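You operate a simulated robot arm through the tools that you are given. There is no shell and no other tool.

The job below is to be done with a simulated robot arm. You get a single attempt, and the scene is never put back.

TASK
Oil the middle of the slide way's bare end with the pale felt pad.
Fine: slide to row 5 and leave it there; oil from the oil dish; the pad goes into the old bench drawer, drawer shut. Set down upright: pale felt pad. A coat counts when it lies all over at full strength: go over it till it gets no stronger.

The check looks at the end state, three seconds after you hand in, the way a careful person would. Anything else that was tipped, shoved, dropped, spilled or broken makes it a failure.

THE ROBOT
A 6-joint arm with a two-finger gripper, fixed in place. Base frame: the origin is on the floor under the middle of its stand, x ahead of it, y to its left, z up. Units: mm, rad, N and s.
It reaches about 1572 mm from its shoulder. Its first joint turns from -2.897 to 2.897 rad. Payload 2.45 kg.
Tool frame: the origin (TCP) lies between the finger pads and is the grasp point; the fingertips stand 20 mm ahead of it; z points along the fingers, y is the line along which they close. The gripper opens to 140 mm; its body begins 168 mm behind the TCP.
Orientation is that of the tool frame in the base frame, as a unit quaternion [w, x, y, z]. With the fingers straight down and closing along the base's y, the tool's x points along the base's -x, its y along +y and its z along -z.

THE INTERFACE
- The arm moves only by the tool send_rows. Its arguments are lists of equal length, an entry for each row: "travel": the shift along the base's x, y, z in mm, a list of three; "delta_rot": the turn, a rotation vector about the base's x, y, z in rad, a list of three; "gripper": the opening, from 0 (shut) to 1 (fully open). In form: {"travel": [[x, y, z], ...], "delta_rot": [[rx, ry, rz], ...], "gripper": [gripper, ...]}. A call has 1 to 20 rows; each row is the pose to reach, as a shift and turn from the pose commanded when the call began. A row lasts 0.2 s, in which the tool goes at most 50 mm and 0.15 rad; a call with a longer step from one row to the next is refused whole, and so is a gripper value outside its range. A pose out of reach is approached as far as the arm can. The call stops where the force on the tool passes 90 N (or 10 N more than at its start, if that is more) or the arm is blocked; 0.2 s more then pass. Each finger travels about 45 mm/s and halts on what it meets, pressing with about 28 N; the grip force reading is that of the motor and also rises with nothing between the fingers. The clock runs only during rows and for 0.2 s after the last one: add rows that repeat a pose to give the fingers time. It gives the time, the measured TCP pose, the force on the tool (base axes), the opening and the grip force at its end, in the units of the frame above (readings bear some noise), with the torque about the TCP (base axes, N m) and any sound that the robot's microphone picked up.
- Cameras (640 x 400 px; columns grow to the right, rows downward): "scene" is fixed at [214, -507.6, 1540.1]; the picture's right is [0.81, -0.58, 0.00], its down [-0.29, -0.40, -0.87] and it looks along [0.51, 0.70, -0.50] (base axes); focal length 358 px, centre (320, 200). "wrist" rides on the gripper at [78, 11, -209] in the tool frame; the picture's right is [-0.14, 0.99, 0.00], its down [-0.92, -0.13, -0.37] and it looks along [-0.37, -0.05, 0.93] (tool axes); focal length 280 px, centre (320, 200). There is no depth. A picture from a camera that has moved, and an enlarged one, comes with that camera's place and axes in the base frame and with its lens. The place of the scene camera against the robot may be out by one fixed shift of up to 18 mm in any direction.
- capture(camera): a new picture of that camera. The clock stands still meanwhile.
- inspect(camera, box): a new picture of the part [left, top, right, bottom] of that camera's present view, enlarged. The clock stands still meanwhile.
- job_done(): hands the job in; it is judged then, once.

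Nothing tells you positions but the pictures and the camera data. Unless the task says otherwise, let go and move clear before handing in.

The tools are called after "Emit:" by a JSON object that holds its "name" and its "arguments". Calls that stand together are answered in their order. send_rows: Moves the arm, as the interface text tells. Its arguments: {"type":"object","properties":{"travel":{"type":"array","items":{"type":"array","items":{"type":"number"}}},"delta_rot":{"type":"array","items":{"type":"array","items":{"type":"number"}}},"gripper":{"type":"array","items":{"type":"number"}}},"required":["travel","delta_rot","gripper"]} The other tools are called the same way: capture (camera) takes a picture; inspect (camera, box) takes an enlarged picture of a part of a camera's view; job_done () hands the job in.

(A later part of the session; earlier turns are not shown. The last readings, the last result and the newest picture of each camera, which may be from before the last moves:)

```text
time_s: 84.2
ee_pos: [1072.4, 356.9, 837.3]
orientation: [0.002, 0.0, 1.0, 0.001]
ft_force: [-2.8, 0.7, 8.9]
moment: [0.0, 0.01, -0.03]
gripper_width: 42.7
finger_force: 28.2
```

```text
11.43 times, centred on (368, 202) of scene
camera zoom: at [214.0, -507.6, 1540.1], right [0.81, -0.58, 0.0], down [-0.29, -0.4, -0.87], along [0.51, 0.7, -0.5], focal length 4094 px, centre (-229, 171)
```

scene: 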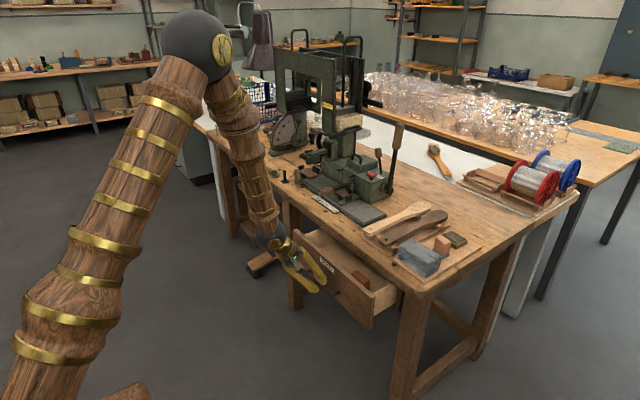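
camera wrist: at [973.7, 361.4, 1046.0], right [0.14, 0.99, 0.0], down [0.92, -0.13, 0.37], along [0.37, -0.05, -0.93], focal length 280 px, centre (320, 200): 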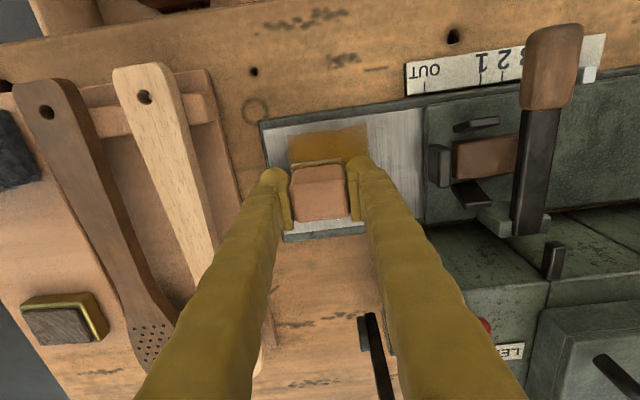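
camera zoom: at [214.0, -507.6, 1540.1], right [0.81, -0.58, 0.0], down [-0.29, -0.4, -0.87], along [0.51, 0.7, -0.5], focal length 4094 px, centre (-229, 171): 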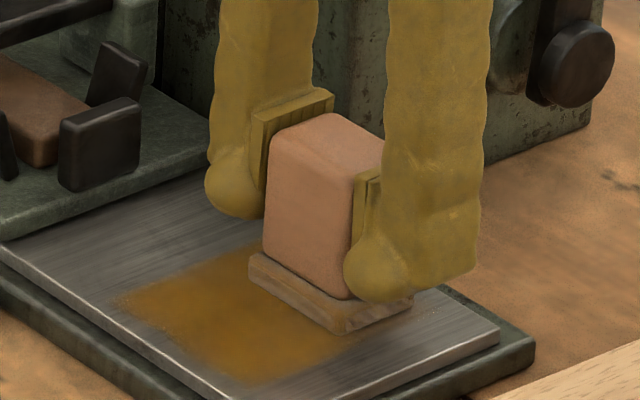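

Contact at 9 N. I'll make one stroke along +y and back at the rear edge, then look at where oil appears.

Emit:
{"name": "send_rows", "arguments": {"travel": [[0, 9.5, 0], [0, 19, 0], [0, 28.5, 0], [0, 37, 0], [0, 37, 0], [0, 28.5, 0], [0, 19, 0], [0, 9.5, 0], [0, 0, 0], [0, 0, 0]], "delta_rot": [[0, 0, 0], [0, 0, 0], [0, 0, 0], [0, 0, 0], [0, 0, 0], [0, 0, 0], [0, 0, 0], [0, 0, 0], [0, 0, 0], [0, 0, 0]], "gripper": [0.2, 0.2, 0.2, 0.2, 0.2, 0.2, 0.2, 0.2, 0.2, 0.2]}}

Emit:
{"name": "inspect", "arguments": {"camera": "scene", "box": [330, 185, 400, 229]}}

Emit:
{"name": "inspect", "arguments": {"camera": "wrist", "box": [240, 90, 440, 215]}}

```text
time_s: 86.4
ee_pos: [1073.0, 356.7, 836.8]
orientation: [0.002, 0.0, 1.0, 0.0]
ft_force: [0.3, 5.2, 21.5]
moment: [0.16, 0.0, 0.01]
gripper_width: 43.0
finger_force: 27.9
```

```text
9.09 times, centred on (365, 207) of scene
camera zoom: at [214.0, -507.6, 1540.1], right [0.81, -0.58, 0.0], down [-0.29, -0.4, -0.87], along [0.51, 0.7, -0.5], focal length 3257 px, centre (-89, 136)
```

zoom: 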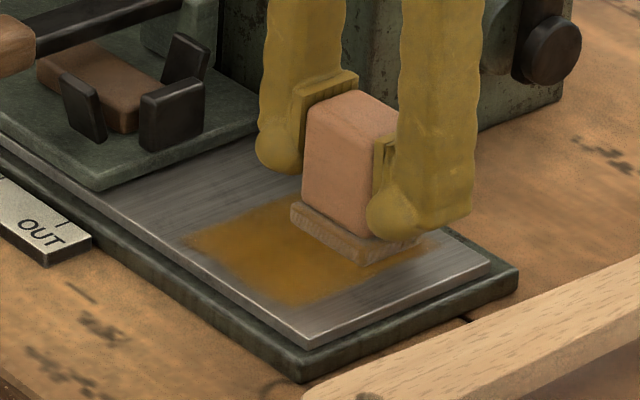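

```text
3.20 times, centred on (340, 152) of wrist
camera zoom: at [993.8, 367.7, 1045.6], right [0.14, 0.99, 0.0], down [0.92, -0.13, 0.37], along [0.37, -0.05, -0.93], focal length 897 px, centre (256, 352)
```

zoom: 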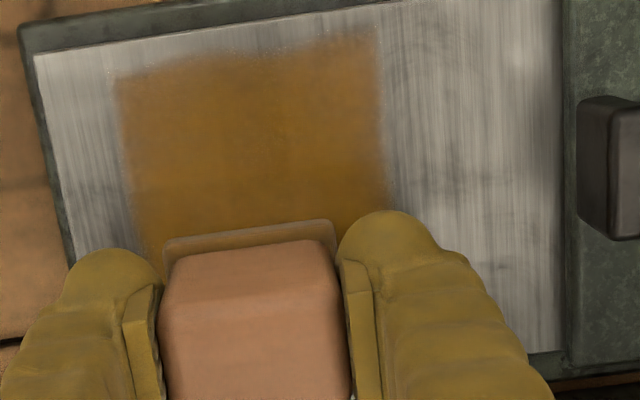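

The right boundary hasn't moved past y≈398 even though the pad went further. I'll lift and compare the coat from the same viewpoint as before.

Emit:
{"name": "send_rows", "arguments": {"travel": [[0, 0, 5], [0, 0, 30], [0, -25, 60], [-20, -60, 80], [-40, -95, 100], [-60, -130, 110], [-80, -165, 115], [-97, -200, 120], [-111, -237, 120], [-111, -237, 120]], "delta_rot": [[0, 0, 0], [0, 0, 0], [0, 0, 0], [0, 0, 0], [0, 0, 0], [0, 0, 0], [0, 0, 0], [0, 0, 0], [0, 0, 0], [0, 0, 0]], "gripper": [0.2, 0.2, 0.2, 0.2, 0.2, 0.2, 0.2, 0.2, 0.2, 0.2]}}

Emit:
{"name": "inspect", "arguments": {"camera": "wrist", "box": [440, 130, 600, 230]}}

Emit:
{"name": "inspect", "arguments": {"camera": "scene", "box": [330, 185, 400, 229]}}

```text
time_s: 88.6
ee_pos: [962.4, 118.9, 956.6]
orientation: [0.001, -0.001, 1.0, 0.0]
ft_force: [-0.1, 0.1, -1.6]
moment: [0.0, -0.02, -0.04]
gripper_width: 42.7
finger_force: 27.9
```

```text
4.00 times, centred on (520, 180) of wrist
camera zoom: at [883.6, 130.7, 1165.0], right [0.14, 0.99, 0.0], down [0.92, -0.13, 0.37], along [0.37, -0.05, -0.93], focal length 1122 px, centre (-480, 280)
```

zoom: 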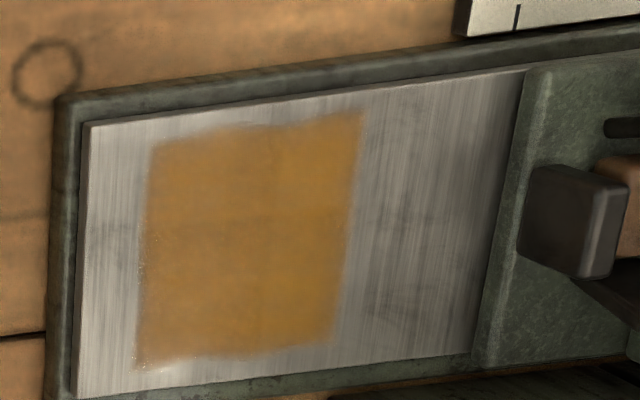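

```text
9.09 times, centred on (365, 207) of scene
camera zoom: at [214.0, -507.6, 1540.1], right [0.81, -0.58, 0.0], down [-0.29, -0.4, -0.87], along [0.51, 0.7, -0.5], focal length 3257 px, centre (-89, 136)
```

zoom: 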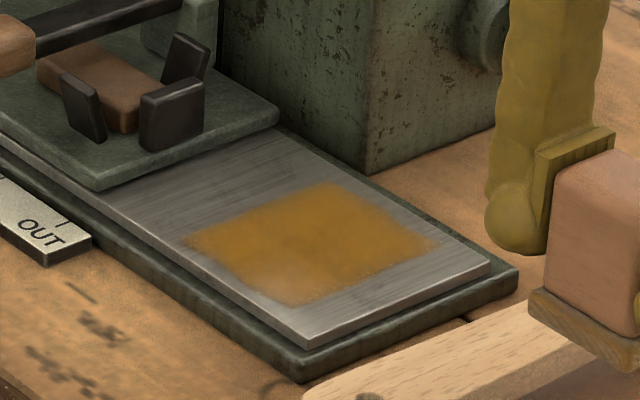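

Coverage now looks fairly even within about x 1010–1095, y 328–397. Before the next pass I want to understand the real felt footprint, so I'll look closely at the pad in the hand.

Emit:
{"name": "inspect", "arguments": {"camera": "scene", "box": [370, 200, 440, 244]}}

Emit:
{"name": "inspect", "arguments": {"camera": "wrist", "box": [270, 140, 370, 202]}}

```text
9.09 times, centred on (405, 222) of scene
camera zoom: at [214.0, -507.6, 1540.1], right [0.81, -0.58, 0.0], down [-0.29, -0.4, -0.87], along [0.51, 0.7, -0.5], focal length 3257 px, centre (-453, 0)
```

zoom: 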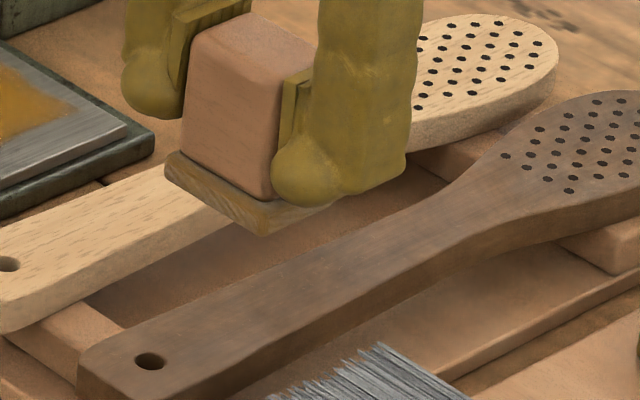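

```text
6.40 times, centred on (320, 171) of wrist
camera zoom: at [883.6, 130.7, 1165.0], right [0.14, 0.99, 0.0], down [0.92, -0.13, 0.37], along [0.37, -0.05, -0.93], focal length 1794 px, centre (320, 386)
```

zoom: 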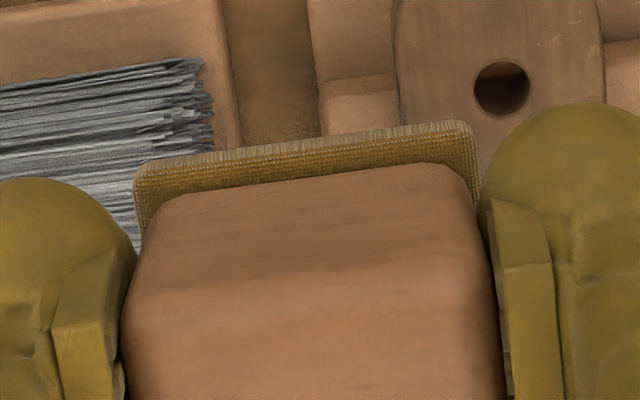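

The felt measures about 40×46 mm, and the oil seems to register only inside a central zone, roughly x 1010–1095 and y 327–397. I'll re-dip and do full passes over that zone with a margin.

Emit:
{"name": "send_rows", "arguments": {"travel": [[36, -13, 0], [72, -26, 0], [108, -39, 0], [144, -52, 0], [181, -65, 0], [217.3, -76.7, -10], [217.3, -76.7, -45], [217.3, -76.7, -80], [217.3, -76.7, -98], [217.3, -76.7, -103], [217.3, -76.7, -104.6], [217.3, -76.7, -104.6], [217.3, -76.7, -104.6], [217.3, -76.7, -104.6]], "delta_rot": [[0, 0, -0.02], [0, 0, -0.04], [0, 0, -0.06], [0, 0, -0.077], [0, 0, -0.077], [0, 0, -0.077], [0, 0, -0.077], [0, 0, -0.077], [0, 0, -0.077], [0, 0, -0.077], [0, 0, -0.077], [0, 0, -0.077], [0, 0, -0.077], [0, 0, -0.077]], "gripper": [0.2, 0.2, 0.2, 0.2, 0.2, 0.2, 0.2, 0.2, 0.2, 0.2, 0.2, 0.2, 0.2, 0.2]}}

Emit:
{"name": "inspect", "arguments": {"camera": "scene", "box": [410, 200, 490, 250]}}

```text
time_s: 91.6
ee_pos: [1179.1, 42.4, 852.5]
orientation: [0.002, 0.038, 0.999, 0.0]
ft_force: [-1.3, 0.2, 7.3]
moment: [0.02, -0.06, 0.06]
gripper_width: 42.8
finger_force: 28.3
```

```text
8.00 times, centred on (450, 225) of scene
camera zoom: at [214.0, -507.6, 1540.1], right [0.81, -0.58, 0.0], down [-0.29, -0.4, -0.87], along [0.51, 0.7, -0.5], focal length 2866 px, centre (-720, 0)
```

zoom: 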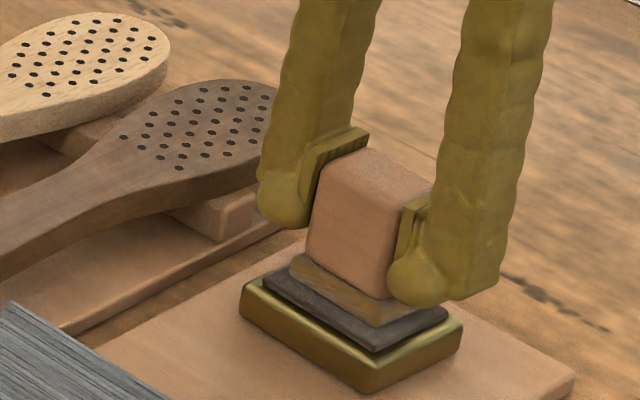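

The dip is good, with 7 N of contact. Moving back to the start corner of the raster, just above the steel.

Emit:
{"name": "send_rows", "arguments": {"travel": [[0, 0, 15], [0, 0, 60], [-15, 10, 100], [-50, 40, 100], [-80, 75, 100], [-100, 117, 100], [-115, 161, 100], [-130, 205, 100], [-142, 250, 100], [-147, 285, 85], [-147, 302.6, 50], [-147, 302.6, 10], [-147, 302.6, -12], [-147, 302.6, -14], [-147, 302.6, -14]], "delta_rot": [[0, 0, 0], [0, 0, 0], [0, 0, 0], [0, 0, 0.02], [0, 0, 0.04], [0, 0, 0.06], [0, 0, 0.077], [0, 0, 0.077], [0, 0, 0.077], [0, 0, 0.077], [0, 0, 0.077], [0, 0, 0.077], [0, 0, 0.077], [0, 0, 0.077], [0, 0, 0.077]], "gripper": [0.2, 0.2, 0.2, 0.2, 0.2, 0.2, 0.2, 0.2, 0.2, 0.2, 0.2, 0.2, 0.2, 0.2, 0.2]}}

```text
time_s: 94.8
ee_pos: [1031.5, 345.3, 837.7]
orientation: [0.0, -0.001, 1.0, 0.0]
ft_force: [0.4, 0.8, -0.4]
moment: [0.0, 0.02, -0.01]
gripper_width: 42.9
finger_force: 27.4
```

Emit:
{"name": "send_rows", "arguments": {"travel": [[0, 0, -1], [0, 0, -1]], "delta_rot": [[0, 0, 0], [0, 0, 0]], "gripper": [0.2, 0.2]}}

```text
time_s: 95.4
ee_pos: [1031.4, 344.5, 836.3]
orientation: [0.001, 0.0, 1.0, 0.0]
ft_force: [-0.1, -0.2, -0.7]
moment: [0.0, -0.03, 0.0]
gripper_width: 42.9
finger_force: 28.0
```

Emit:
{"name": "send_rows", "arguments": {"travel": [[0, 0, -0.8], [0, 0, -0.8]], "delta_rot": [[0, 0, 0], [0, 0, 0]], "gripper": [0.2, 0.2]}}

```text
time_s: 96.0
ee_pos: [1030.7, 346.3, 836.3]
orientation: [0.002, -0.001, 1.0, 0.0]
ft_force: [-0.8, -0.4, 7.7]
moment: [-0.02, 0.01, 0.01]
gripper_width: 42.5
finger_force: 27.8
```

Contact at 7.7 N. Now a full raster over the zone, stroking along x.

Emit:
{"name": "send_rows", "arguments": {"travel": [[10.5, 0, 0], [21, 0, 0], [31.5, 0, 0], [42, 0, 0], [42, 13, 0], [31.5, 13, 0], [21, 13, 0], [10.5, 13, 0], [0, 13, 0], [0, 26, 0], [10.5, 26, 0], [21, 26, 0], [31.5, 26, 0], [42, 26, 0], [42, 38, 0], [31.5, 38, 0], [21, 38, 0], [10.5, 38, 0], [0, 38, 0], [0, 38, 0]], "delta_rot": [[0, 0, 0], [0, 0, 0], [0, 0, 0], [0, 0, 0], [0, 0, 0], [0, 0, 0], [0, 0, 0], [0, 0, 0], [0, 0, 0], [0, 0, 0], [0, 0, 0], [0, 0, 0], [0, 0, 0], [0, 0, 0], [0, 0, 0], [0, 0, 0], [0, 0, 0], [0, 0, 0], [0, 0, 0], [0, 0, 0]], "gripper": [0.2, 0.2, 0.2, 0.2, 0.2, 0.2, 0.2, 0.2, 0.2, 0.2, 0.2, 0.2, 0.2, 0.2, 0.2, 0.2, 0.2, 0.2, 0.2, 0.2]}}

Emit:
{"name": "inspect", "arguments": {"camera": "scene", "box": [330, 185, 400, 229]}}

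```text
time_s: 100.2
ee_pos: [1030.8, 382.6, 837.3]
orientation: [0.001, 0.0, 1.0, -0.001]
ft_force: [3.0, 0.4, 13.8]
moment: [0.0, -0.11, 0.02]
gripper_width: 42.6
finger_force: 28.0
```

```text
9.09 times, centred on (365, 207) of scene
camera zoom: at [214.0, -507.6, 1540.1], right [0.81, -0.58, 0.0], down [-0.29, -0.4, -0.87], along [0.51, 0.7, -0.5], focal length 3257 px, centre (-89, 136)
```

zoom: 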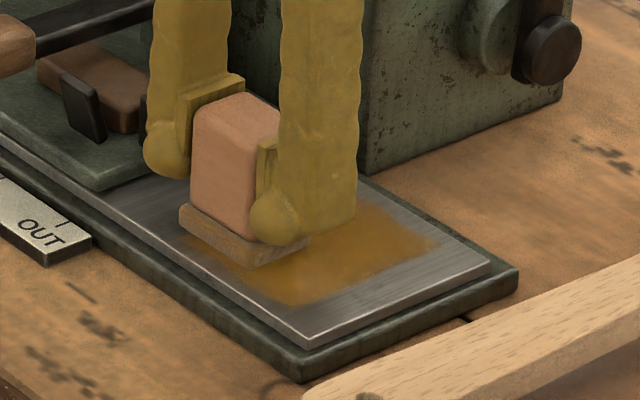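

The felt still holds oil. I'll make a second, crosswise raster before checking.

Emit:
{"name": "send_rows", "arguments": {"travel": [[0, -9.5, 0], [0, -19, 0], [0, -28.5, 0], [0, -38, 0], [14, -38, 0], [14, -28.5, 0], [14, -19, 0], [14, -9.5, 0], [14, 0, 0], [28, 0, 0], [28, -9.5, 0], [28, -19, 0], [28, -28.5, 0], [28, -38, 0], [42, -38, 0], [42, -28.5, 0], [42, -19, 0], [42, -9.5, 0], [42, 0, 0], [42, 0, 0]], "delta_rot": [[0, 0, 0], [0, 0, 0], [0, 0, 0], [0, 0, 0], [0, 0, 0], [0, 0, 0], [0, 0, 0], [0, 0, 0], [0, 0, 0], [0, 0, 0], [0, 0, 0], [0, 0, 0], [0, 0, 0], [0, 0, 0], [0, 0, 0], [0, 0, 0], [0, 0, 0], [0, 0, 0], [0, 0, 0], [0, 0, 0]], "gripper": [0.2, 0.2, 0.2, 0.2, 0.2, 0.2, 0.2, 0.2, 0.2, 0.2, 0.2, 0.2, 0.2, 0.2, 0.2, 0.2, 0.2, 0.2, 0.2, 0.2]}}

Emit:
{"name": "send_rows", "arguments": {"travel": [[0, 0, 5], [0, 0, 30], [0, -25, 60], [-20, -60, 80], [-40, -95, 100], [-60, -130, 110], [-80, -165, 115], [-97, -205, 120], [-109, -245, 120], [-110, -263, 120], [-110, -263, 120]], "delta_rot": [[0, 0, 0], [0, 0, 0], [0, 0, 0], [0, 0, 0], [0, 0, 0], [0, 0, 0], [0, 0, 0], [0, 0, 0], [0, 0, 0], [0, 0, 0], [0, 0, 0]], "gripper": [0.2, 0.2, 0.2, 0.2, 0.2, 0.2, 0.2, 0.2, 0.2, 0.2, 0.2]}}

Emit:
{"name": "inspect", "arguments": {"camera": "wrist", "box": [440, 130, 600, 230]}}

Emit:
{"name": "inspect", "arguments": {"camera": "scene", "box": [330, 185, 400, 229]}}

```text
time_s: 104.4
ee_pos: [1073.2, 382.9, 838.7]
orientation: [0.002, 0.0, 1.0, 0.001]
ft_force: [-0.8, 0.2, 1.5]
moment: [0.06, -0.01, -0.01]
gripper_width: 42.8
finger_force: 28.2
```

```text
time_s: 106.8
ee_pos: [961.5, 119.1, 957.5]
orientation: [0.002, 0.0, 1.0, 0.0]
ft_force: [0.8, -0.3, 0.0]
moment: [-0.03, -0.02, 0.01]
gripper_width: 42.9
finger_force: 28.0
```

```text
4.00 times, centred on (520, 180) of wrist
camera zoom: at [883.7, 131.0, 1165.8], right [0.14, 0.99, 0.0], down [0.92, -0.13, 0.37], along [0.37, -0.05, -0.93], focal length 1122 px, centre (-480, 280)
```

zoom: 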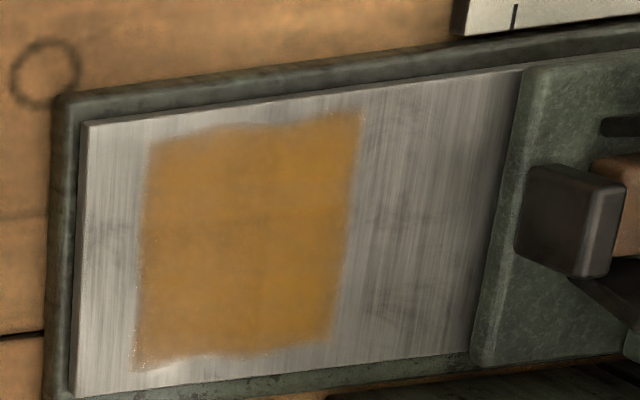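

```text
9.09 times, centred on (365, 207) of scene
camera zoom: at [214.0, -507.6, 1540.1], right [0.81, -0.58, 0.0], down [-0.29, -0.4, -0.87], along [0.51, 0.7, -0.5], focal length 3257 px, centre (-89, 136)
```

zoom: 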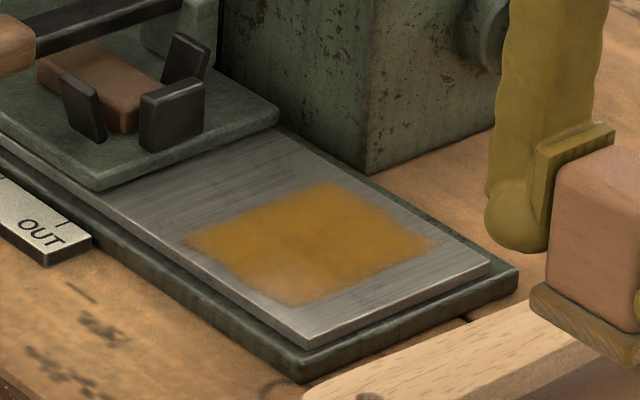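

The coat's boundary holds at about x 1010–1095, y 328–397 although the pad went past it, so that seems to be the whole target zone. I'll take high-zoom baselines to judge strength and corners.

Emit:
{"name": "inspect", "arguments": {"camera": "wrist", "box": [470, 150, 534, 190]}}

Emit:
{"name": "inspect", "arguments": {"camera": "wrist", "box": [470, 185, 534, 225]}}

Emit:
{"name": "inspect", "arguments": {"camera": "scene", "box": [344, 200, 384, 225]}}

```text
10.00 times, centred on (502, 170) of wrist
camera zoom: at [883.7, 131.0, 1165.8], right [0.14, 0.99, 0.0], down [0.92, -0.13, 0.37], along [0.37, -0.05, -0.93], focal length 2804 px, centre (-1500, 500)
```

zoom: 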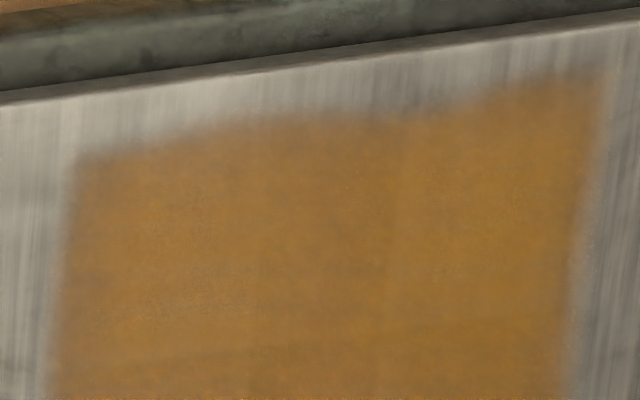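

```text
10.00 times, centred on (502, 205) of wrist
camera zoom: at [883.7, 131.0, 1165.8], right [0.14, 0.99, 0.0], down [0.92, -0.13, 0.37], along [0.37, -0.05, -0.93], focal length 2804 px, centre (-1500, 150)
```

zoom: 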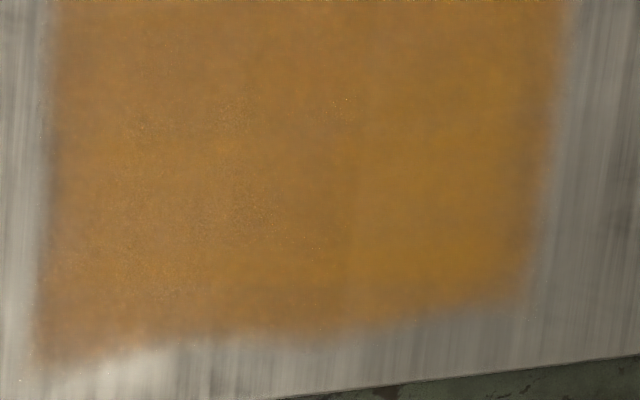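

```text
16.00 times, centred on (364, 212) of scene
camera zoom: at [214.0, -507.6, 1540.1], right [0.81, -0.58, 0.0], down [-0.29, -0.4, -0.87], along [0.51, 0.7, -0.5], focal length 5732 px, centre (-384, 0)
```

zoom: 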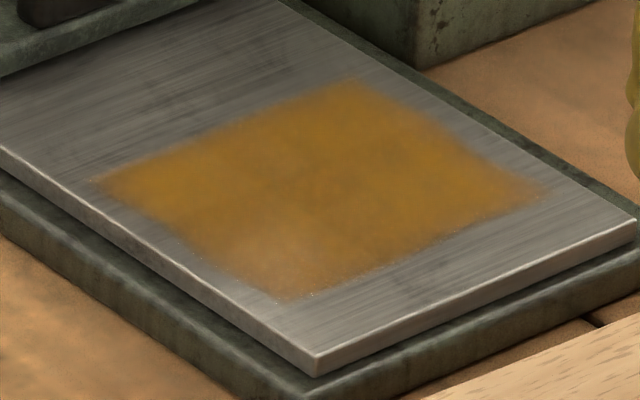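

The coat looks nearly uniform. I'll do another dip and a wider raster to see whether it gets any stronger.

Emit:
{"name": "send_rows", "arguments": {"travel": [[36, -13, 0], [72, -26, 0], [108, -39, 0], [144, -52, 0], [181, -65, 0], [217.8, -76.9, -10], [217.8, -76.9, -45], [217.8, -76.9, -80], [217.8, -76.9, -98], [217.8, -76.9, -103], [217.8, -76.9, -105], [217.8, -76.9, -105.5], [217.8, -76.9, -105.5], [217.8, -76.9, -105.5]], "delta_rot": [[0, 0, -0.02], [0, 0, -0.04], [0, 0, -0.06], [0, 0, -0.077], [0, 0, -0.077], [0, 0, -0.077], [0, 0, -0.077], [0, 0, -0.077], [0, 0, -0.077], [0, 0, -0.077], [0, 0, -0.077], [0, 0, -0.077], [0, 0, -0.077], [0, 0, -0.077]], "gripper": [0.2, 0.2, 0.2, 0.2, 0.2, 0.2, 0.2, 0.2, 0.2, 0.2, 0.2, 0.2, 0.2, 0.2]}}

Emit:
{"name": "inspect", "arguments": {"camera": "wrist", "box": [240, 130, 400, 230]}}

```text
time_s: 109.8
ee_pos: [1180.2, 43.5, 852.0]
orientation: [0.002, 0.039, 0.999, 0.0]
ft_force: [1.1, 0.6, 13.8]
moment: [0.05, 0.0, 0.04]
gripper_width: 42.9
finger_force: 28.3
```

```text
4.00 times, centred on (320, 180) of wrist
camera zoom: at [1104.1, 61.0, 1060.3], right [0.21, 0.98, 0.0], down [0.91, -0.2, 0.37], along [0.36, -0.08, -0.93], focal length 1122 px, centre (320, 280)
```

zoom: 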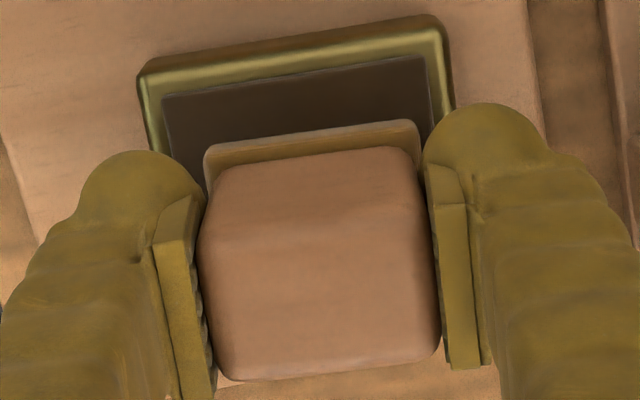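

Loaded again. Back to the steel, starting at a slightly wider corner.

Emit:
{"name": "send_rows", "arguments": {"travel": [[0, 0, 15], [0, 0, 60], [-15, 10, 100], [-50, 40, 100], [-80, 75, 100], [-100, 117, 100], [-118, 160, 100], [-135, 203, 100], [-148, 245, 100], [-155, 280, 85], [-155, 295.5, 50], [-155, 295.5, 10], [-155, 295.5, -13], [-155, 295.5, -15.5], [-155, 295.5, -15.5]], "delta_rot": [[0, 0, 0], [0, 0, 0], [0, 0, 0], [0, 0, 0.02], [0, 0, 0.04], [0, 0, 0.06], [0, 0, 0.077], [0, 0, 0.077], [0, 0, 0.077], [0, 0, 0.077], [0, 0, 0.077], [0, 0, 0.077], [0, 0, 0.077], [0, 0, 0.077], [0, 0, 0.077]], "gripper": [0.2, 0.2, 0.2, 0.2, 0.2, 0.2, 0.2, 0.2, 0.2, 0.2, 0.2, 0.2, 0.2, 0.2, 0.2]}}

Emit:
{"name": "send_rows", "arguments": {"travel": [[0, 0, -0.8], [0, 0, -0.8]], "delta_rot": [[0, 0, 0], [0, 0, 0]], "gripper": [0.2, 0.2]}}

```text
time_s: 113.0
ee_pos: [1027.6, 338.3, 835.8]
orientation: [0.002, 0.0, 1.0, 0.001]
ft_force: [-3.6, -0.8, 13.5]
moment: [-0.03, 0.12, -0.02]
gripper_width: 42.9
finger_force: 28.7
```

```text
time_s: 113.6
ee_pos: [1026.5, 338.5, 836.0]
orientation: [0.002, 0.0, 1.0, 0.0]
ft_force: [-1.1, -1.6, 28.4]
moment: [-0.04, 0.08, 0.0]
gripper_width: 42.9
finger_force: 27.9
```

The force is 28 N, a bit more than needed. I'll ease up 0.9 mm and run the raster.

Emit:
{"name": "send_rows", "arguments": {"travel": [[13.5, 0, 0.9], [27, 0, 0.9], [40.5, 0, 0.9], [53, 0, 0.9], [53, 16, 0.9], [40.5, 16, 0.9], [27, 16, 0.9], [13.5, 16, 0.9], [0, 16, 0.9], [0, 33, 0.9], [13.5, 33, 0.9], [27, 33, 0.9], [40.5, 33, 0.9], [53, 33, 0.9], [53, 49, 0.9], [40.5, 49, 0.9], [27, 49, 0.9], [13.5, 49, 0.9], [0, 49, 0.9], [0, 49, 0.9]], "delta_rot": [[0, 0, 0], [0, 0, 0], [0, 0, 0], [0, 0, 0], [0, 0, 0], [0, 0, 0], [0, 0, 0], [0, 0, 0], [0, 0, 0], [0, 0, 0], [0, 0, 0], [0, 0, 0], [0, 0, 0], [0, 0, 0], [0, 0, 0], [0, 0, 0], [0, 0, 0], [0, 0, 0], [0, 0, 0], [0, 0, 0]], "gripper": [0.2, 0.2, 0.2, 0.2, 0.2, 0.2, 0.2, 0.2, 0.2, 0.2, 0.2, 0.2, 0.2, 0.2, 0.2, 0.2, 0.2, 0.2, 0.2, 0.2]}}

Emit:
{"name": "inspect", "arguments": {"camera": "scene", "box": [330, 185, 400, 229]}}

```text
time_s: 117.8
ee_pos: [1025.7, 387.5, 835.6]
orientation: [0.001, -0.001, 1.0, 0.0]
ft_force: [1.6, -0.3, 12.6]
moment: [0.0, -0.17, -0.02]
gripper_width: 42.7
finger_force: 28.0
```

```text
9.09 times, centred on (365, 207) of scene
camera zoom: at [214.0, -507.6, 1540.1], right [0.81, -0.58, 0.0], down [-0.29, -0.4, -0.87], along [0.51, 0.7, -0.5], focal length 3257 px, centre (-89, 136)
```

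zoom: 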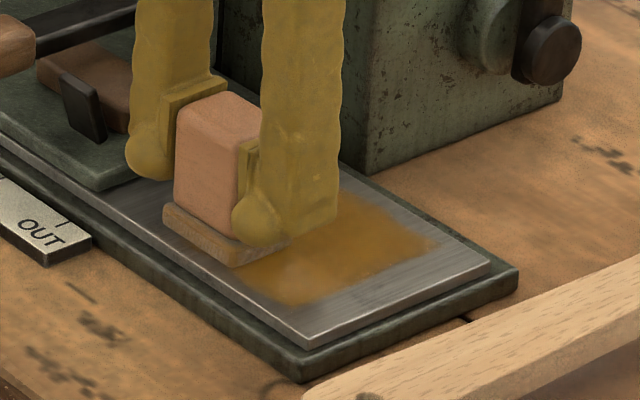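

Now a crosswise pass, after which I'll lift and compare with the baseline.

Emit:
{"name": "send_rows", "arguments": {"travel": [[0, -12.5, 0], [0, -25, 0], [0, -37, 0], [0, -49, 0], [18, -49, 0], [18, -37, 0], [18, -25, 0], [18, -12.5, 0], [18, 0, 0], [36, 0, 0], [36, -12.5, 0], [36, -25, 0], [36, -37, 0], [36, -49, 0], [53, -49, 0], [53, -37, 0], [53, -25, 0], [53, -12.5, 0], [53, 0, 0], [53, 0, 0]], "delta_rot": [[0, 0, 0], [0, 0, 0], [0, 0, 0], [0, 0, 0], [0, 0, 0], [0, 0, 0], [0, 0, 0], [0, 0, 0], [0, 0, 0], [0, 0, 0], [0, 0, 0], [0, 0, 0], [0, 0, 0], [0, 0, 0], [0, 0, 0], [0, 0, 0], [0, 0, 0], [0, 0, 0], [0, 0, 0], [0, 0, 0]], "gripper": [0.2, 0.2, 0.2, 0.2, 0.2, 0.2, 0.2, 0.2, 0.2, 0.2, 0.2, 0.2, 0.2, 0.2, 0.2, 0.2, 0.2, 0.2, 0.2, 0.2]}}

Emit:
{"name": "send_rows", "arguments": {"travel": [[0, 0, 5], [0, 0, 30], [0, -25, 60], [-20, -60, 80], [-40, -95, 100], [-60, -130, 110], [-80, -165, 115], [-97, -205, 120], [-110, -245, 120], [-117, -269, 121], [-117, -269, 121]], "delta_rot": [[0, 0, 0], [0, 0, 0], [0, 0, 0], [0, 0, 0], [0, 0, 0], [0, 0, 0], [0, 0, 0], [0, 0, 0], [0, 0, 0], [0, 0, 0], [0, 0, 0]], "gripper": [0.2, 0.2, 0.2, 0.2, 0.2, 0.2, 0.2, 0.2, 0.2, 0.2, 0.2]}}

Emit:
{"name": "inspect", "arguments": {"camera": "wrist", "box": [470, 150, 534, 190]}}

Emit:
{"name": "inspect", "arguments": {"camera": "wrist", "box": [470, 185, 534, 225]}}

Emit:
{"name": "inspect", "arguments": {"camera": "scene", "box": [344, 200, 384, 225]}}

Emit:
{"name": "capture", "arguments": {"camera": "wrist"}}

```text
time_s: 122.0
ee_pos: [1077.5, 388.0, 834.9]
orientation: [0.001, 0.0, 1.0, -0.001]
ft_force: [-0.7, 2.1, 1.2]
moment: [0.01, 0.0, 0.03]
gripper_width: 42.7
finger_force: 28.4
```

```text
time_s: 124.4
ee_pos: [962.2, 117.6, 957.0]
orientation: [0.001, 0.001, 1.0, 0.0]
ft_force: [-0.7, 0.1, -1.2]
moment: [0.02, 0.03, -0.03]
gripper_width: 42.9
finger_force: 28.6
```

```text
10.00 times, centred on (502, 170) of wrist
camera zoom: at [883.3, 129.4, 1165.2], right [0.14, 0.99, 0.0], down [0.92, -0.13, 0.37], along [0.37, -0.05, -0.93], focal length 2804 px, centre (-1500, 500)
```

zoom: 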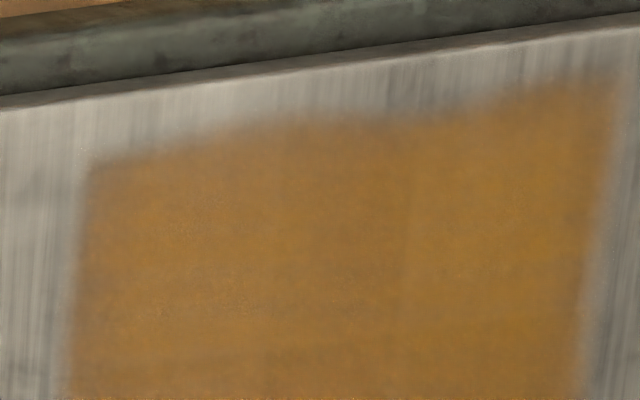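

```text
10.00 times, centred on (502, 205) of wrist
camera zoom: at [883.3, 129.4, 1165.2], right [0.14, 0.99, 0.0], down [0.92, -0.13, 0.37], along [0.37, -0.05, -0.93], focal length 2804 px, centre (-1500, 150)
```

zoom: 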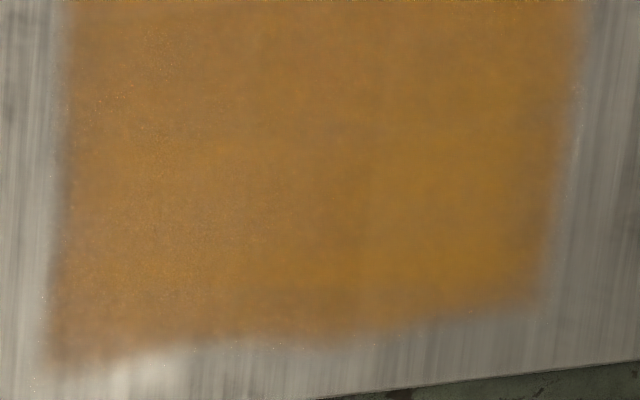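

```text
16.00 times, centred on (364, 212) of scene
camera zoom: at [214.0, -507.6, 1540.1], right [0.81, -0.58, 0.0], down [-0.29, -0.4, -0.87], along [0.51, 0.7, -0.5], focal length 5732 px, centre (-384, 0)
```

zoom: 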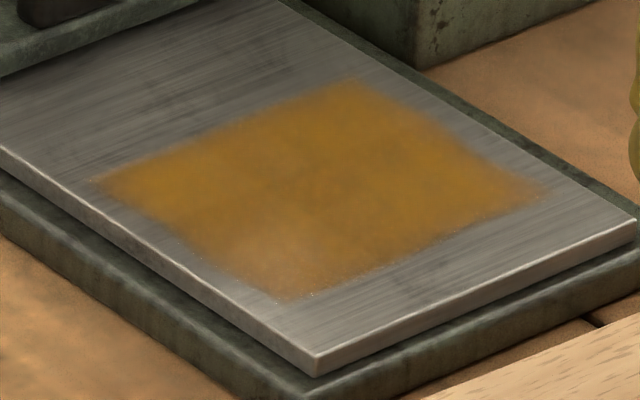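

```text
taken
camera wrist: at [883.3, 129.4, 1165.2], right [0.14, 0.99, 0.0], down [0.92, -0.13, 0.37], along [0.37, -0.05, -0.93], focal length 280 px, centre (320, 200)
```

wrist: 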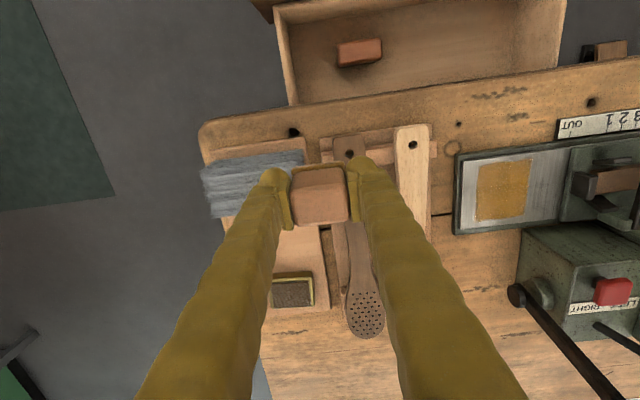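

The edge and colour are unchanged after another dip and two more passes, so the coat is saturated over the whole zone. Next, the drawer: I'll carry the pad over its free floor at about (840, 345).

Emit:
{"name": "send_rows", "arguments": {"travel": [[-35, 25, 0], [-70, 50, 0], [-100, 80, 0], [-122, 115, 0], [-122, 155, 0], [-122, 195, 0], [-122, 227.4, -10], [-122, 227.4, -50], [-122, 227.4, -90], [-122, 227.4, -120], [-122, 227.4, -120]], "delta_rot": [[0, 0, 0], [0, 0, 0], [0, 0, 0], [0, 0, 0], [0, 0, 0], [0, 0, 0], [0, 0, 0], [0, 0, 0], [0, 0, 0], [0, 0, 0], [0, 0, 0]], "gripper": [0.2, 0.2, 0.2, 0.2, 0.2, 0.2, 0.2, 0.2, 0.2, 0.2, 0.2]}}

Emit:
{"name": "capture", "arguments": {"camera": "wrist"}}

Emit:
{"name": "inspect", "arguments": {"camera": "scene", "box": [270, 190, 430, 290]}}

```text
time_s: 126.8
ee_pos: [840.1, 347.4, 836.3]
orientation: [0.001, 0.0, 1.0, 0.001]
ft_force: [0.6, 0.2, -0.9]
moment: [0.0, -0.02, 0.03]
gripper_width: 43.0
finger_force: 28.3
```

```text
taken
camera wrist: at [761.5, 357.7, 1044.8], right [0.14, 0.99, 0.0], down [0.92, -0.13, 0.37], along [0.37, -0.05, -0.93], focal length 280 px, centre (320, 200)
```

wrist: 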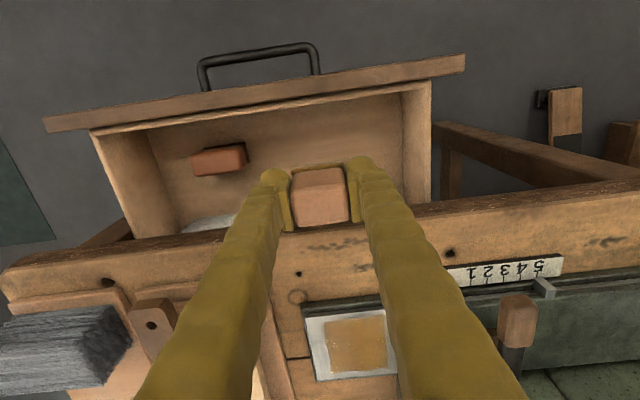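

```text
4.00 times, centred on (350, 240) of scene
camera zoom: at [214.0, -507.6, 1540.1], right [0.81, -0.58, 0.0], down [-0.29, -0.4, -0.87], along [0.51, 0.7, -0.5], focal length 1433 px, centre (200, 40)
```

zoom: 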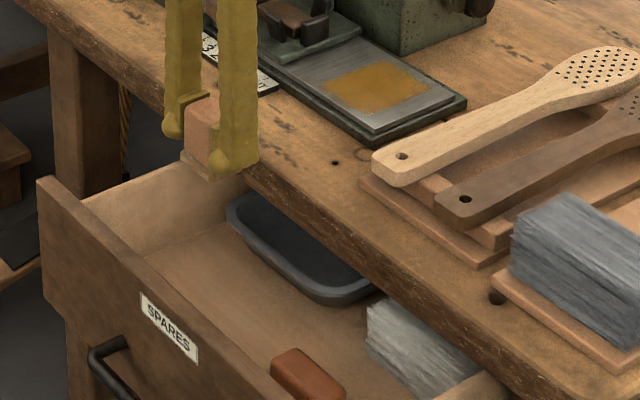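

The pad is well placed over the free floor. Lowering in stages.

Emit:
{"name": "send_rows", "arguments": {"travel": [[0, 0, -35], [0, 0, -70], [0, 0, -105], [0, 0, -136], [0, 0, -136]], "delta_rot": [[0, 0, 0], [0, 0, 0], [0, 0, 0], [0, 0, 0], [0, 0, 0]], "gripper": [0.2, 0.2, 0.2, 0.2, 0.2]}}

Emit:
{"name": "capture", "arguments": {"camera": "wrist"}}

Emit:
{"name": "inspect", "arguments": {"camera": "scene", "box": [270, 210, 398, 290]}}

```text
time_s: 128.0
ee_pos: [839.6, 345.4, 700.0]
orientation: [0.001, 0.0, 1.0, -0.001]
ft_force: [0.4, -0.6, -0.9]
moment: [0.02, -0.03, -0.01]
gripper_width: 42.8
finger_force: 27.9
```

```text
taken
camera wrist: at [761.8, 356.9, 908.7], right [0.14, 0.99, 0.0], down [0.92, -0.13, 0.37], along [0.37, -0.05, -0.93], focal length 280 px, centre (320, 200)
```

wrist: 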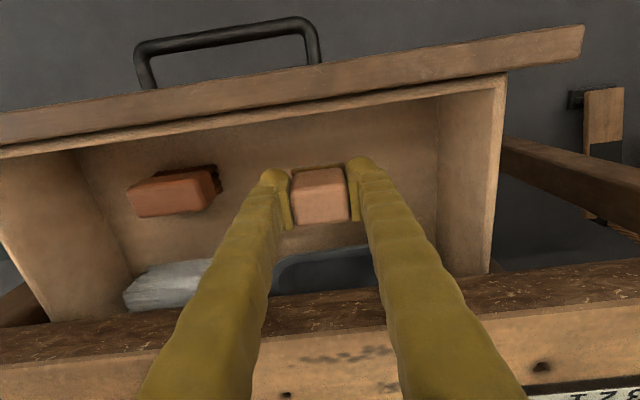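

```text
5.00 times, centred on (334, 250) of scene
camera zoom: at [214.0, -507.6, 1540.1], right [0.81, -0.58, 0.0], down [-0.29, -0.4, -0.87], along [0.51, 0.7, -0.5], focal length 1791 px, centre (250, -50)
```

zoom: 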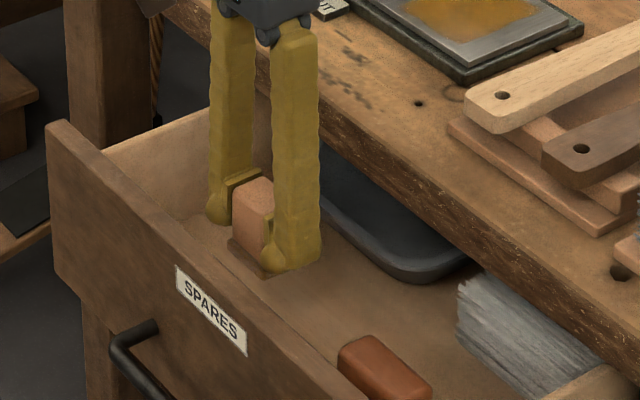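

All clear. Continuing down.

Emit:
{"name": "send_rows", "arguments": {"travel": [[0, 0, -10], [0, 0, -20], [0, 0, -28], [0, 0, -28]], "delta_rot": [[0, 0, 0], [0, 0, 0], [0, 0, 0], [0, 0, 0]], "gripper": [0.2, 0.2, 0.2, 0.2]}}

Emit:
{"name": "inspect", "arguments": {"camera": "scene", "box": [290, 215, 370, 265]}}

Emit:
{"name": "inspect", "arguments": {"camera": "wrist", "box": [220, 120, 420, 245]}}

```text
time_s: 129.0
ee_pos: [840.2, 345.9, 673.7]
orientation: [0.001, 0.0, 1.0, 0.0]
ft_force: [0.5, 0.2, -0.7]
moment: [0.02, 0.02, 0.02]
gripper_width: 42.7
finger_force: 28.4
```

```text
8.00 times, centred on (330, 240) of scene
camera zoom: at [214.0, -507.6, 1540.1], right [0.81, -0.58, 0.0], down [-0.29, -0.4, -0.87], along [0.51, 0.7, -0.5], focal length 2866 px, centre (240, -120)
```

zoom: 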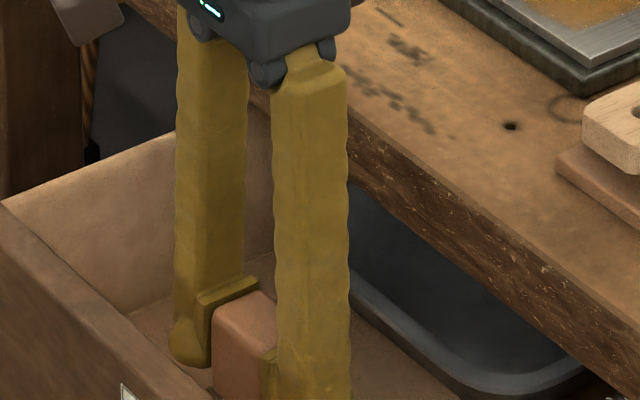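

```text
3.20 times, centred on (320, 182) of wrist
camera zoom: at [761.7, 357.2, 880.7], right [0.14, 0.99, 0.0], down [0.92, -0.13, 0.37], along [0.37, -0.05, -0.93], focal length 897 px, centre (320, 256)
```

zoom: 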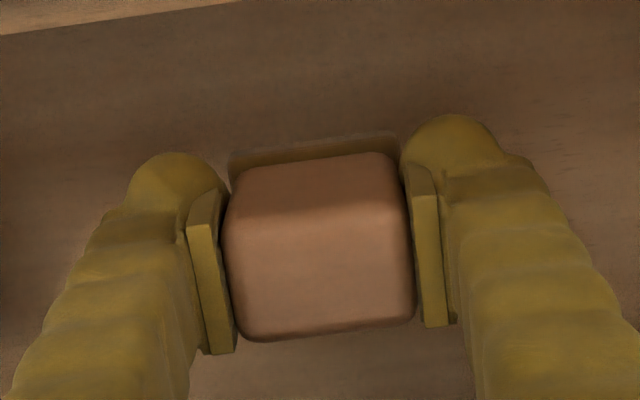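

Emit:
{"name": "send_rows", "arguments": {"travel": [[0, 0, -8], [0, 0, -16], [0, 0, -22], [0, 0, -22]], "delta_rot": [[0, 0, 0], [0, 0, 0], [0, 0, 0], [0, 0, 0]], "gripper": [0.2, 0.2, 0.2, 0.2]}}

Emit:
{"name": "inspect", "arguments": {"camera": "wrist", "box": [220, 120, 420, 245]}}

Emit:
{"name": "inspect", "arguments": {"camera": "scene", "box": [290, 225, 370, 275]}}

```text
time_s: 130.0
ee_pos: [840.6, 346.0, 650.5]
orientation: [0.001, 0.0, 1.0, 0.0]
ft_force: [-0.1, -0.4, -0.8]
moment: [0.02, -0.02, -0.01]
gripper_width: 43.0
finger_force: 27.9
```

```text
3.20 times, centred on (320, 182) of wrist
camera zoom: at [761.7, 357.5, 859.3], right [0.14, 0.99, 0.0], down [0.92, -0.13, 0.37], along [0.37, -0.05, -0.93], focal length 897 px, centre (320, 256)
```

zoom: 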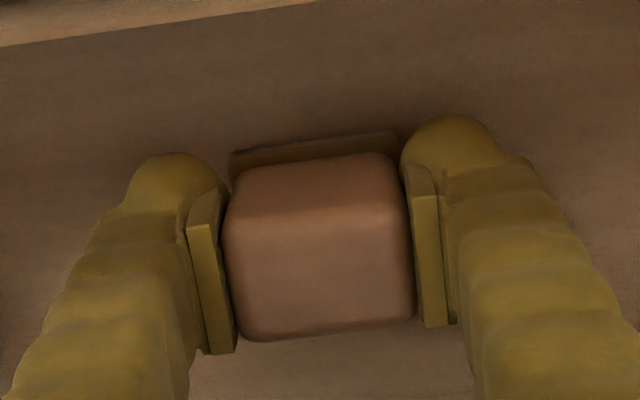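

```text
8.00 times, centred on (330, 250) of scene
camera zoom: at [214.0, -507.6, 1540.1], right [0.81, -0.58, 0.0], down [-0.29, -0.4, -0.87], along [0.51, 0.7, -0.5], focal length 2866 px, centre (240, -200)
```

zoom: 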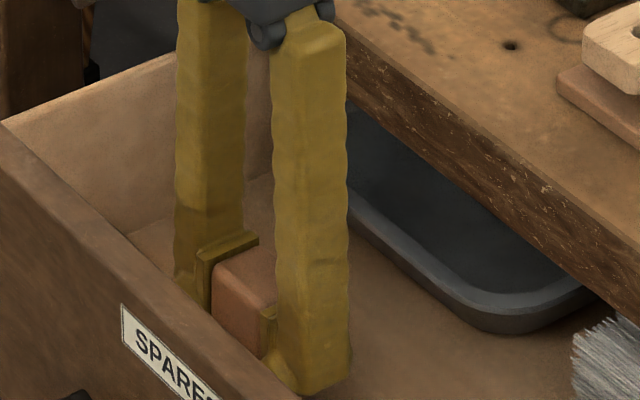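

Emit:
{"name": "send_rows", "arguments": {"travel": [[0, 0, -5], [0, 0, -10], [0, 0, -10]], "delta_rot": [[0, 0, 0], [0, 0, 0], [0, 0, 0]], "gripper": [0.2, 0.2, 0.2]}}

```text
time_s: 130.8
ee_pos: [840.7, 346.9, 642.9]
orientation: [0.002, 0.001, 1.0, 0.0]
ft_force: [0.8, -1.9, 34.2]
moment: [-0.04, -0.02, -0.01]
gripper_width: 42.9
finger_force: 27.6
```

The pad has touched the drawer floor. I'll ease off 2 mm and check the residual force before releasing.

Emit:
{"name": "send_rows", "arguments": {"travel": [[0, 0, 1.5], [0, 0, 1.5]], "delta_rot": [[0, 0, 0], [0, 0, 0]], "gripper": [0.2, 0.2]}}

Emit:
{"name": "inspect", "arguments": {"camera": "wrist", "box": [220, 120, 420, 245]}}

```text
time_s: 131.4
ee_pos: [840.7, 346.2, 642.9]
orientation: [0.001, 0.0, 1.0, 0.001]
ft_force: [0.4, 5.4, 14.1]
moment: [0.14, -0.07, 0.07]
gripper_width: 42.9
finger_force: 27.8
```

```text
3.20 times, centred on (320, 182) of wrist
camera zoom: at [761.7, 357.5, 850.7], right [0.14, 0.99, 0.0], down [0.92, -0.13, 0.37], along [0.37, -0.05, -0.93], focal length 897 px, centre (320, 256)
```

zoom: 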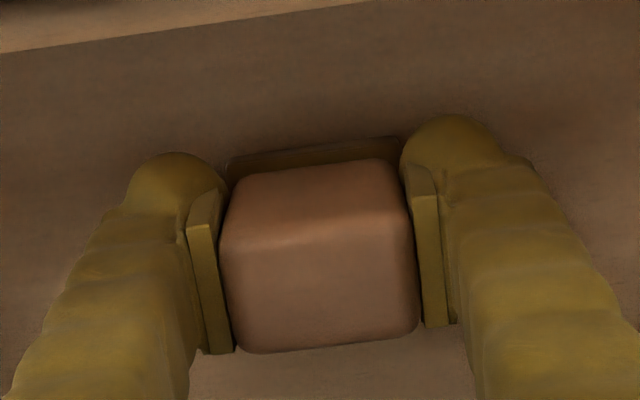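

Emit:
{"name": "send_rows", "arguments": {"travel": [[0, 0, 0.7], [0, 0, 0.7], [0, 0, 0.7], [0, 0, 0.7], [0, 0, 0.7], [0, 0, 0.7]], "delta_rot": [[0, 0, 0], [0, 0, 0], [0, 0, 0], [0, 0, 0], [0, 0, 0], [0, 0, 0]], "gripper": [0.2, 0.32, 0.4, 0.5, 0.55, 0.55]}}

Emit:
{"name": "inspect", "arguments": {"camera": "wrist", "box": [220, 120, 420, 245]}}

```text
time_s: 132.8
ee_pos: [840.1, 345.7, 642.9]
orientation: [0.001, 0.001, 1.0, 0.0]
ft_force: [0.6, 0.0, 0.0]
moment: [-0.01, 0.0, 0.01]
gripper_width: 76.9
finger_force: 0.2
```

```text
3.20 times, centred on (320, 182) of wrist
camera zoom: at [762.0, 357.3, 851.5], right [0.14, 0.99, 0.0], down [0.92, -0.13, 0.37], along [0.37, -0.05, -0.93], focal length 897 px, centre (320, 256)
```

zoom: 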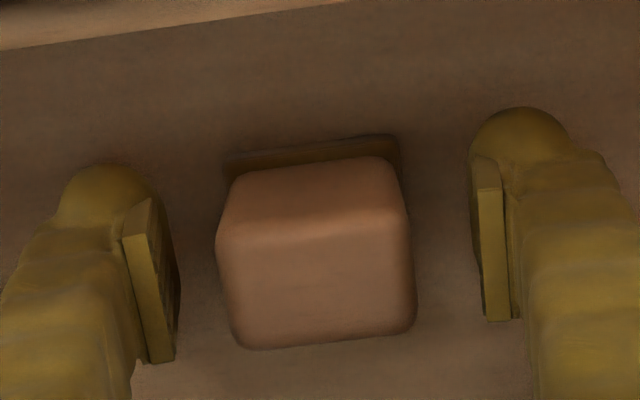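

The pad is released and standing upright. I'll lift straight up and verify from above.

Emit:
{"name": "send_rows", "arguments": {"travel": [[0, 0, 20], [0, 0, 60], [0, 0, 105], [0, 0, 150], [0, 0, 195], [0, 0, 240], [-40, -10, 255], [-80, -30, 258], [-110, -50, 258], [-110, -50, 258]], "delta_rot": [[0, 0, 0], [0, 0, 0], [0, 0, 0], [0, 0, 0], [0, 0, 0], [0, 0, 0], [0, 0, 0], [0, 0, 0], [0, 0, 0], [0, 0, 0]], "gripper": [0.55, 0.55, 0.55, 0.55, 0.6, 0.8, 1, 1, 1, 1]}}

Emit:
{"name": "capture", "arguments": {"camera": "wrist"}}

Emit:
{"name": "inspect", "arguments": {"camera": "scene", "box": [270, 205, 430, 305]}}

```text
time_s: 135.0
ee_pos: [729.1, 295.1, 900.8]
orientation: [0.001, 0.0, 1.0, 0.0]
ft_force: [0.3, 0.5, 0.5]
moment: [-0.01, 0.02, 0.0]
gripper_width: 139.9
finger_force: 0.1
```

```text
taken
camera wrist: at [651.0, 306.6, 1109.5], right [0.14, 0.99, 0.0], down [0.92, -0.13, 0.37], along [0.37, -0.05, -0.93], focal length 280 px, centre (320, 200)
```

wrist: 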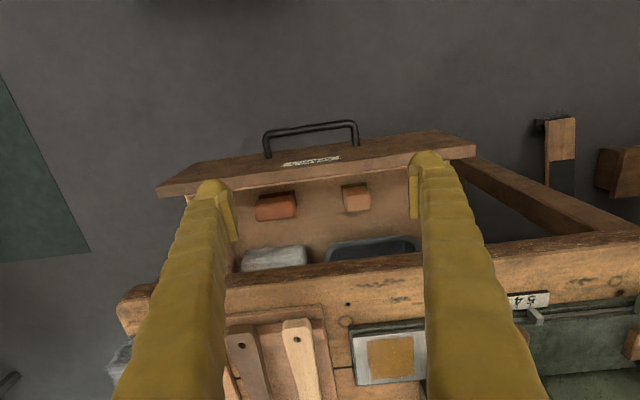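

```text
4.00 times, centred on (350, 255) of scene
camera zoom: at [214.0, -507.6, 1540.1], right [0.81, -0.58, 0.0], down [-0.29, -0.4, -0.87], along [0.51, 0.7, -0.5], focal length 1433 px, centre (200, -20)
```

zoom: 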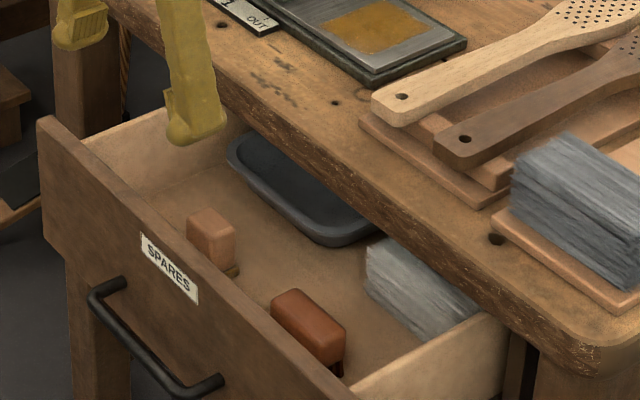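

The pad stands upright with clear space around it. To shut the drawer I'll close the fingers and push the handle bar in +x with vertical fingers. First I'll go down in front of the handle.

Emit:
{"name": "send_rows", "arguments": {"travel": [[-40, -6, 0], [-79, -11, 0], [-79, -11, -45], [-79, -11, -90], [-79, -11, -135], [-79, -11, -180], [-79, -11, -225], [-79, -11, -258], [-79, -11, -258], [-79, -11, -258]], "delta_rot": [[0, 0, 0], [0, 0, 0], [0, 0, 0], [0, 0, 0], [0, 0, 0], [0, 0, 0], [0, 0, 0], [0, 0, 0], [0, 0, 0], [0, 0, 0]], "gripper": [0.7, 0.4, 0.2, 0.05, 0, 0, 0, 0, 0, 0]}}

Emit:
{"name": "capture", "arguments": {"camera": "wrist"}}

Emit:
{"name": "inspect", "arguments": {"camera": "scene", "box": [250, 205, 410, 305]}}

```text
time_s: 137.2
ee_pos: [650.6, 286.7, 642.0]
orientation: [0.0, 0.0, 1.0, -0.001]
ft_force: [-0.2, 0.2, -0.5]
moment: [0.04, 0.05, -0.03]
gripper_width: 0.0
finger_force: 27.9
```

```text
taken
camera wrist: at [572.9, 296.5, 851.5], right [0.14, 0.99, 0.0], down [0.92, -0.13, 0.37], along [0.37, -0.05, -0.93], focal length 280 px, centre (320, 200)
```

wrist: 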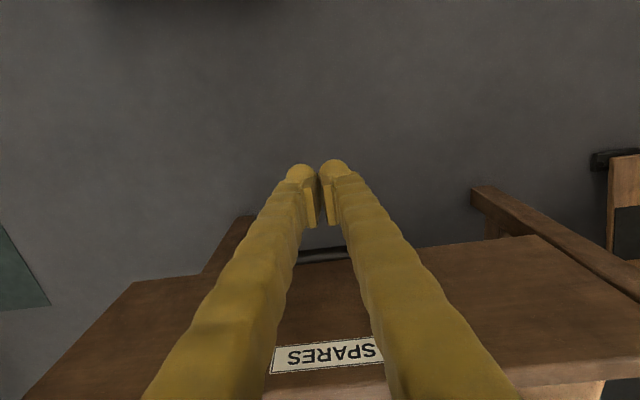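

```text
4.00 times, centred on (330, 255) of scene
camera zoom: at [214.0, -507.6, 1540.1], right [0.81, -0.58, 0.0], down [-0.29, -0.4, -0.87], along [0.51, 0.7, -0.5], focal length 1433 px, centre (280, -20)
```

zoom: 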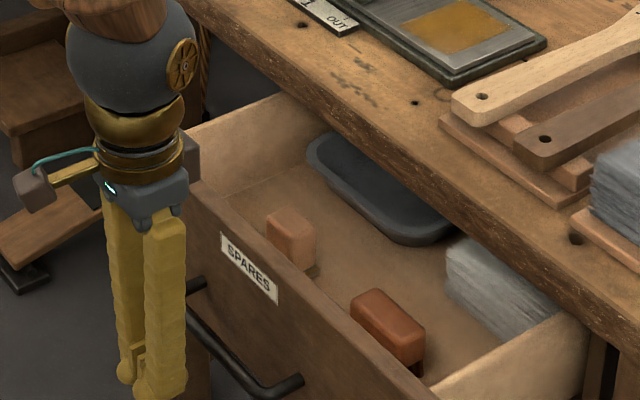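

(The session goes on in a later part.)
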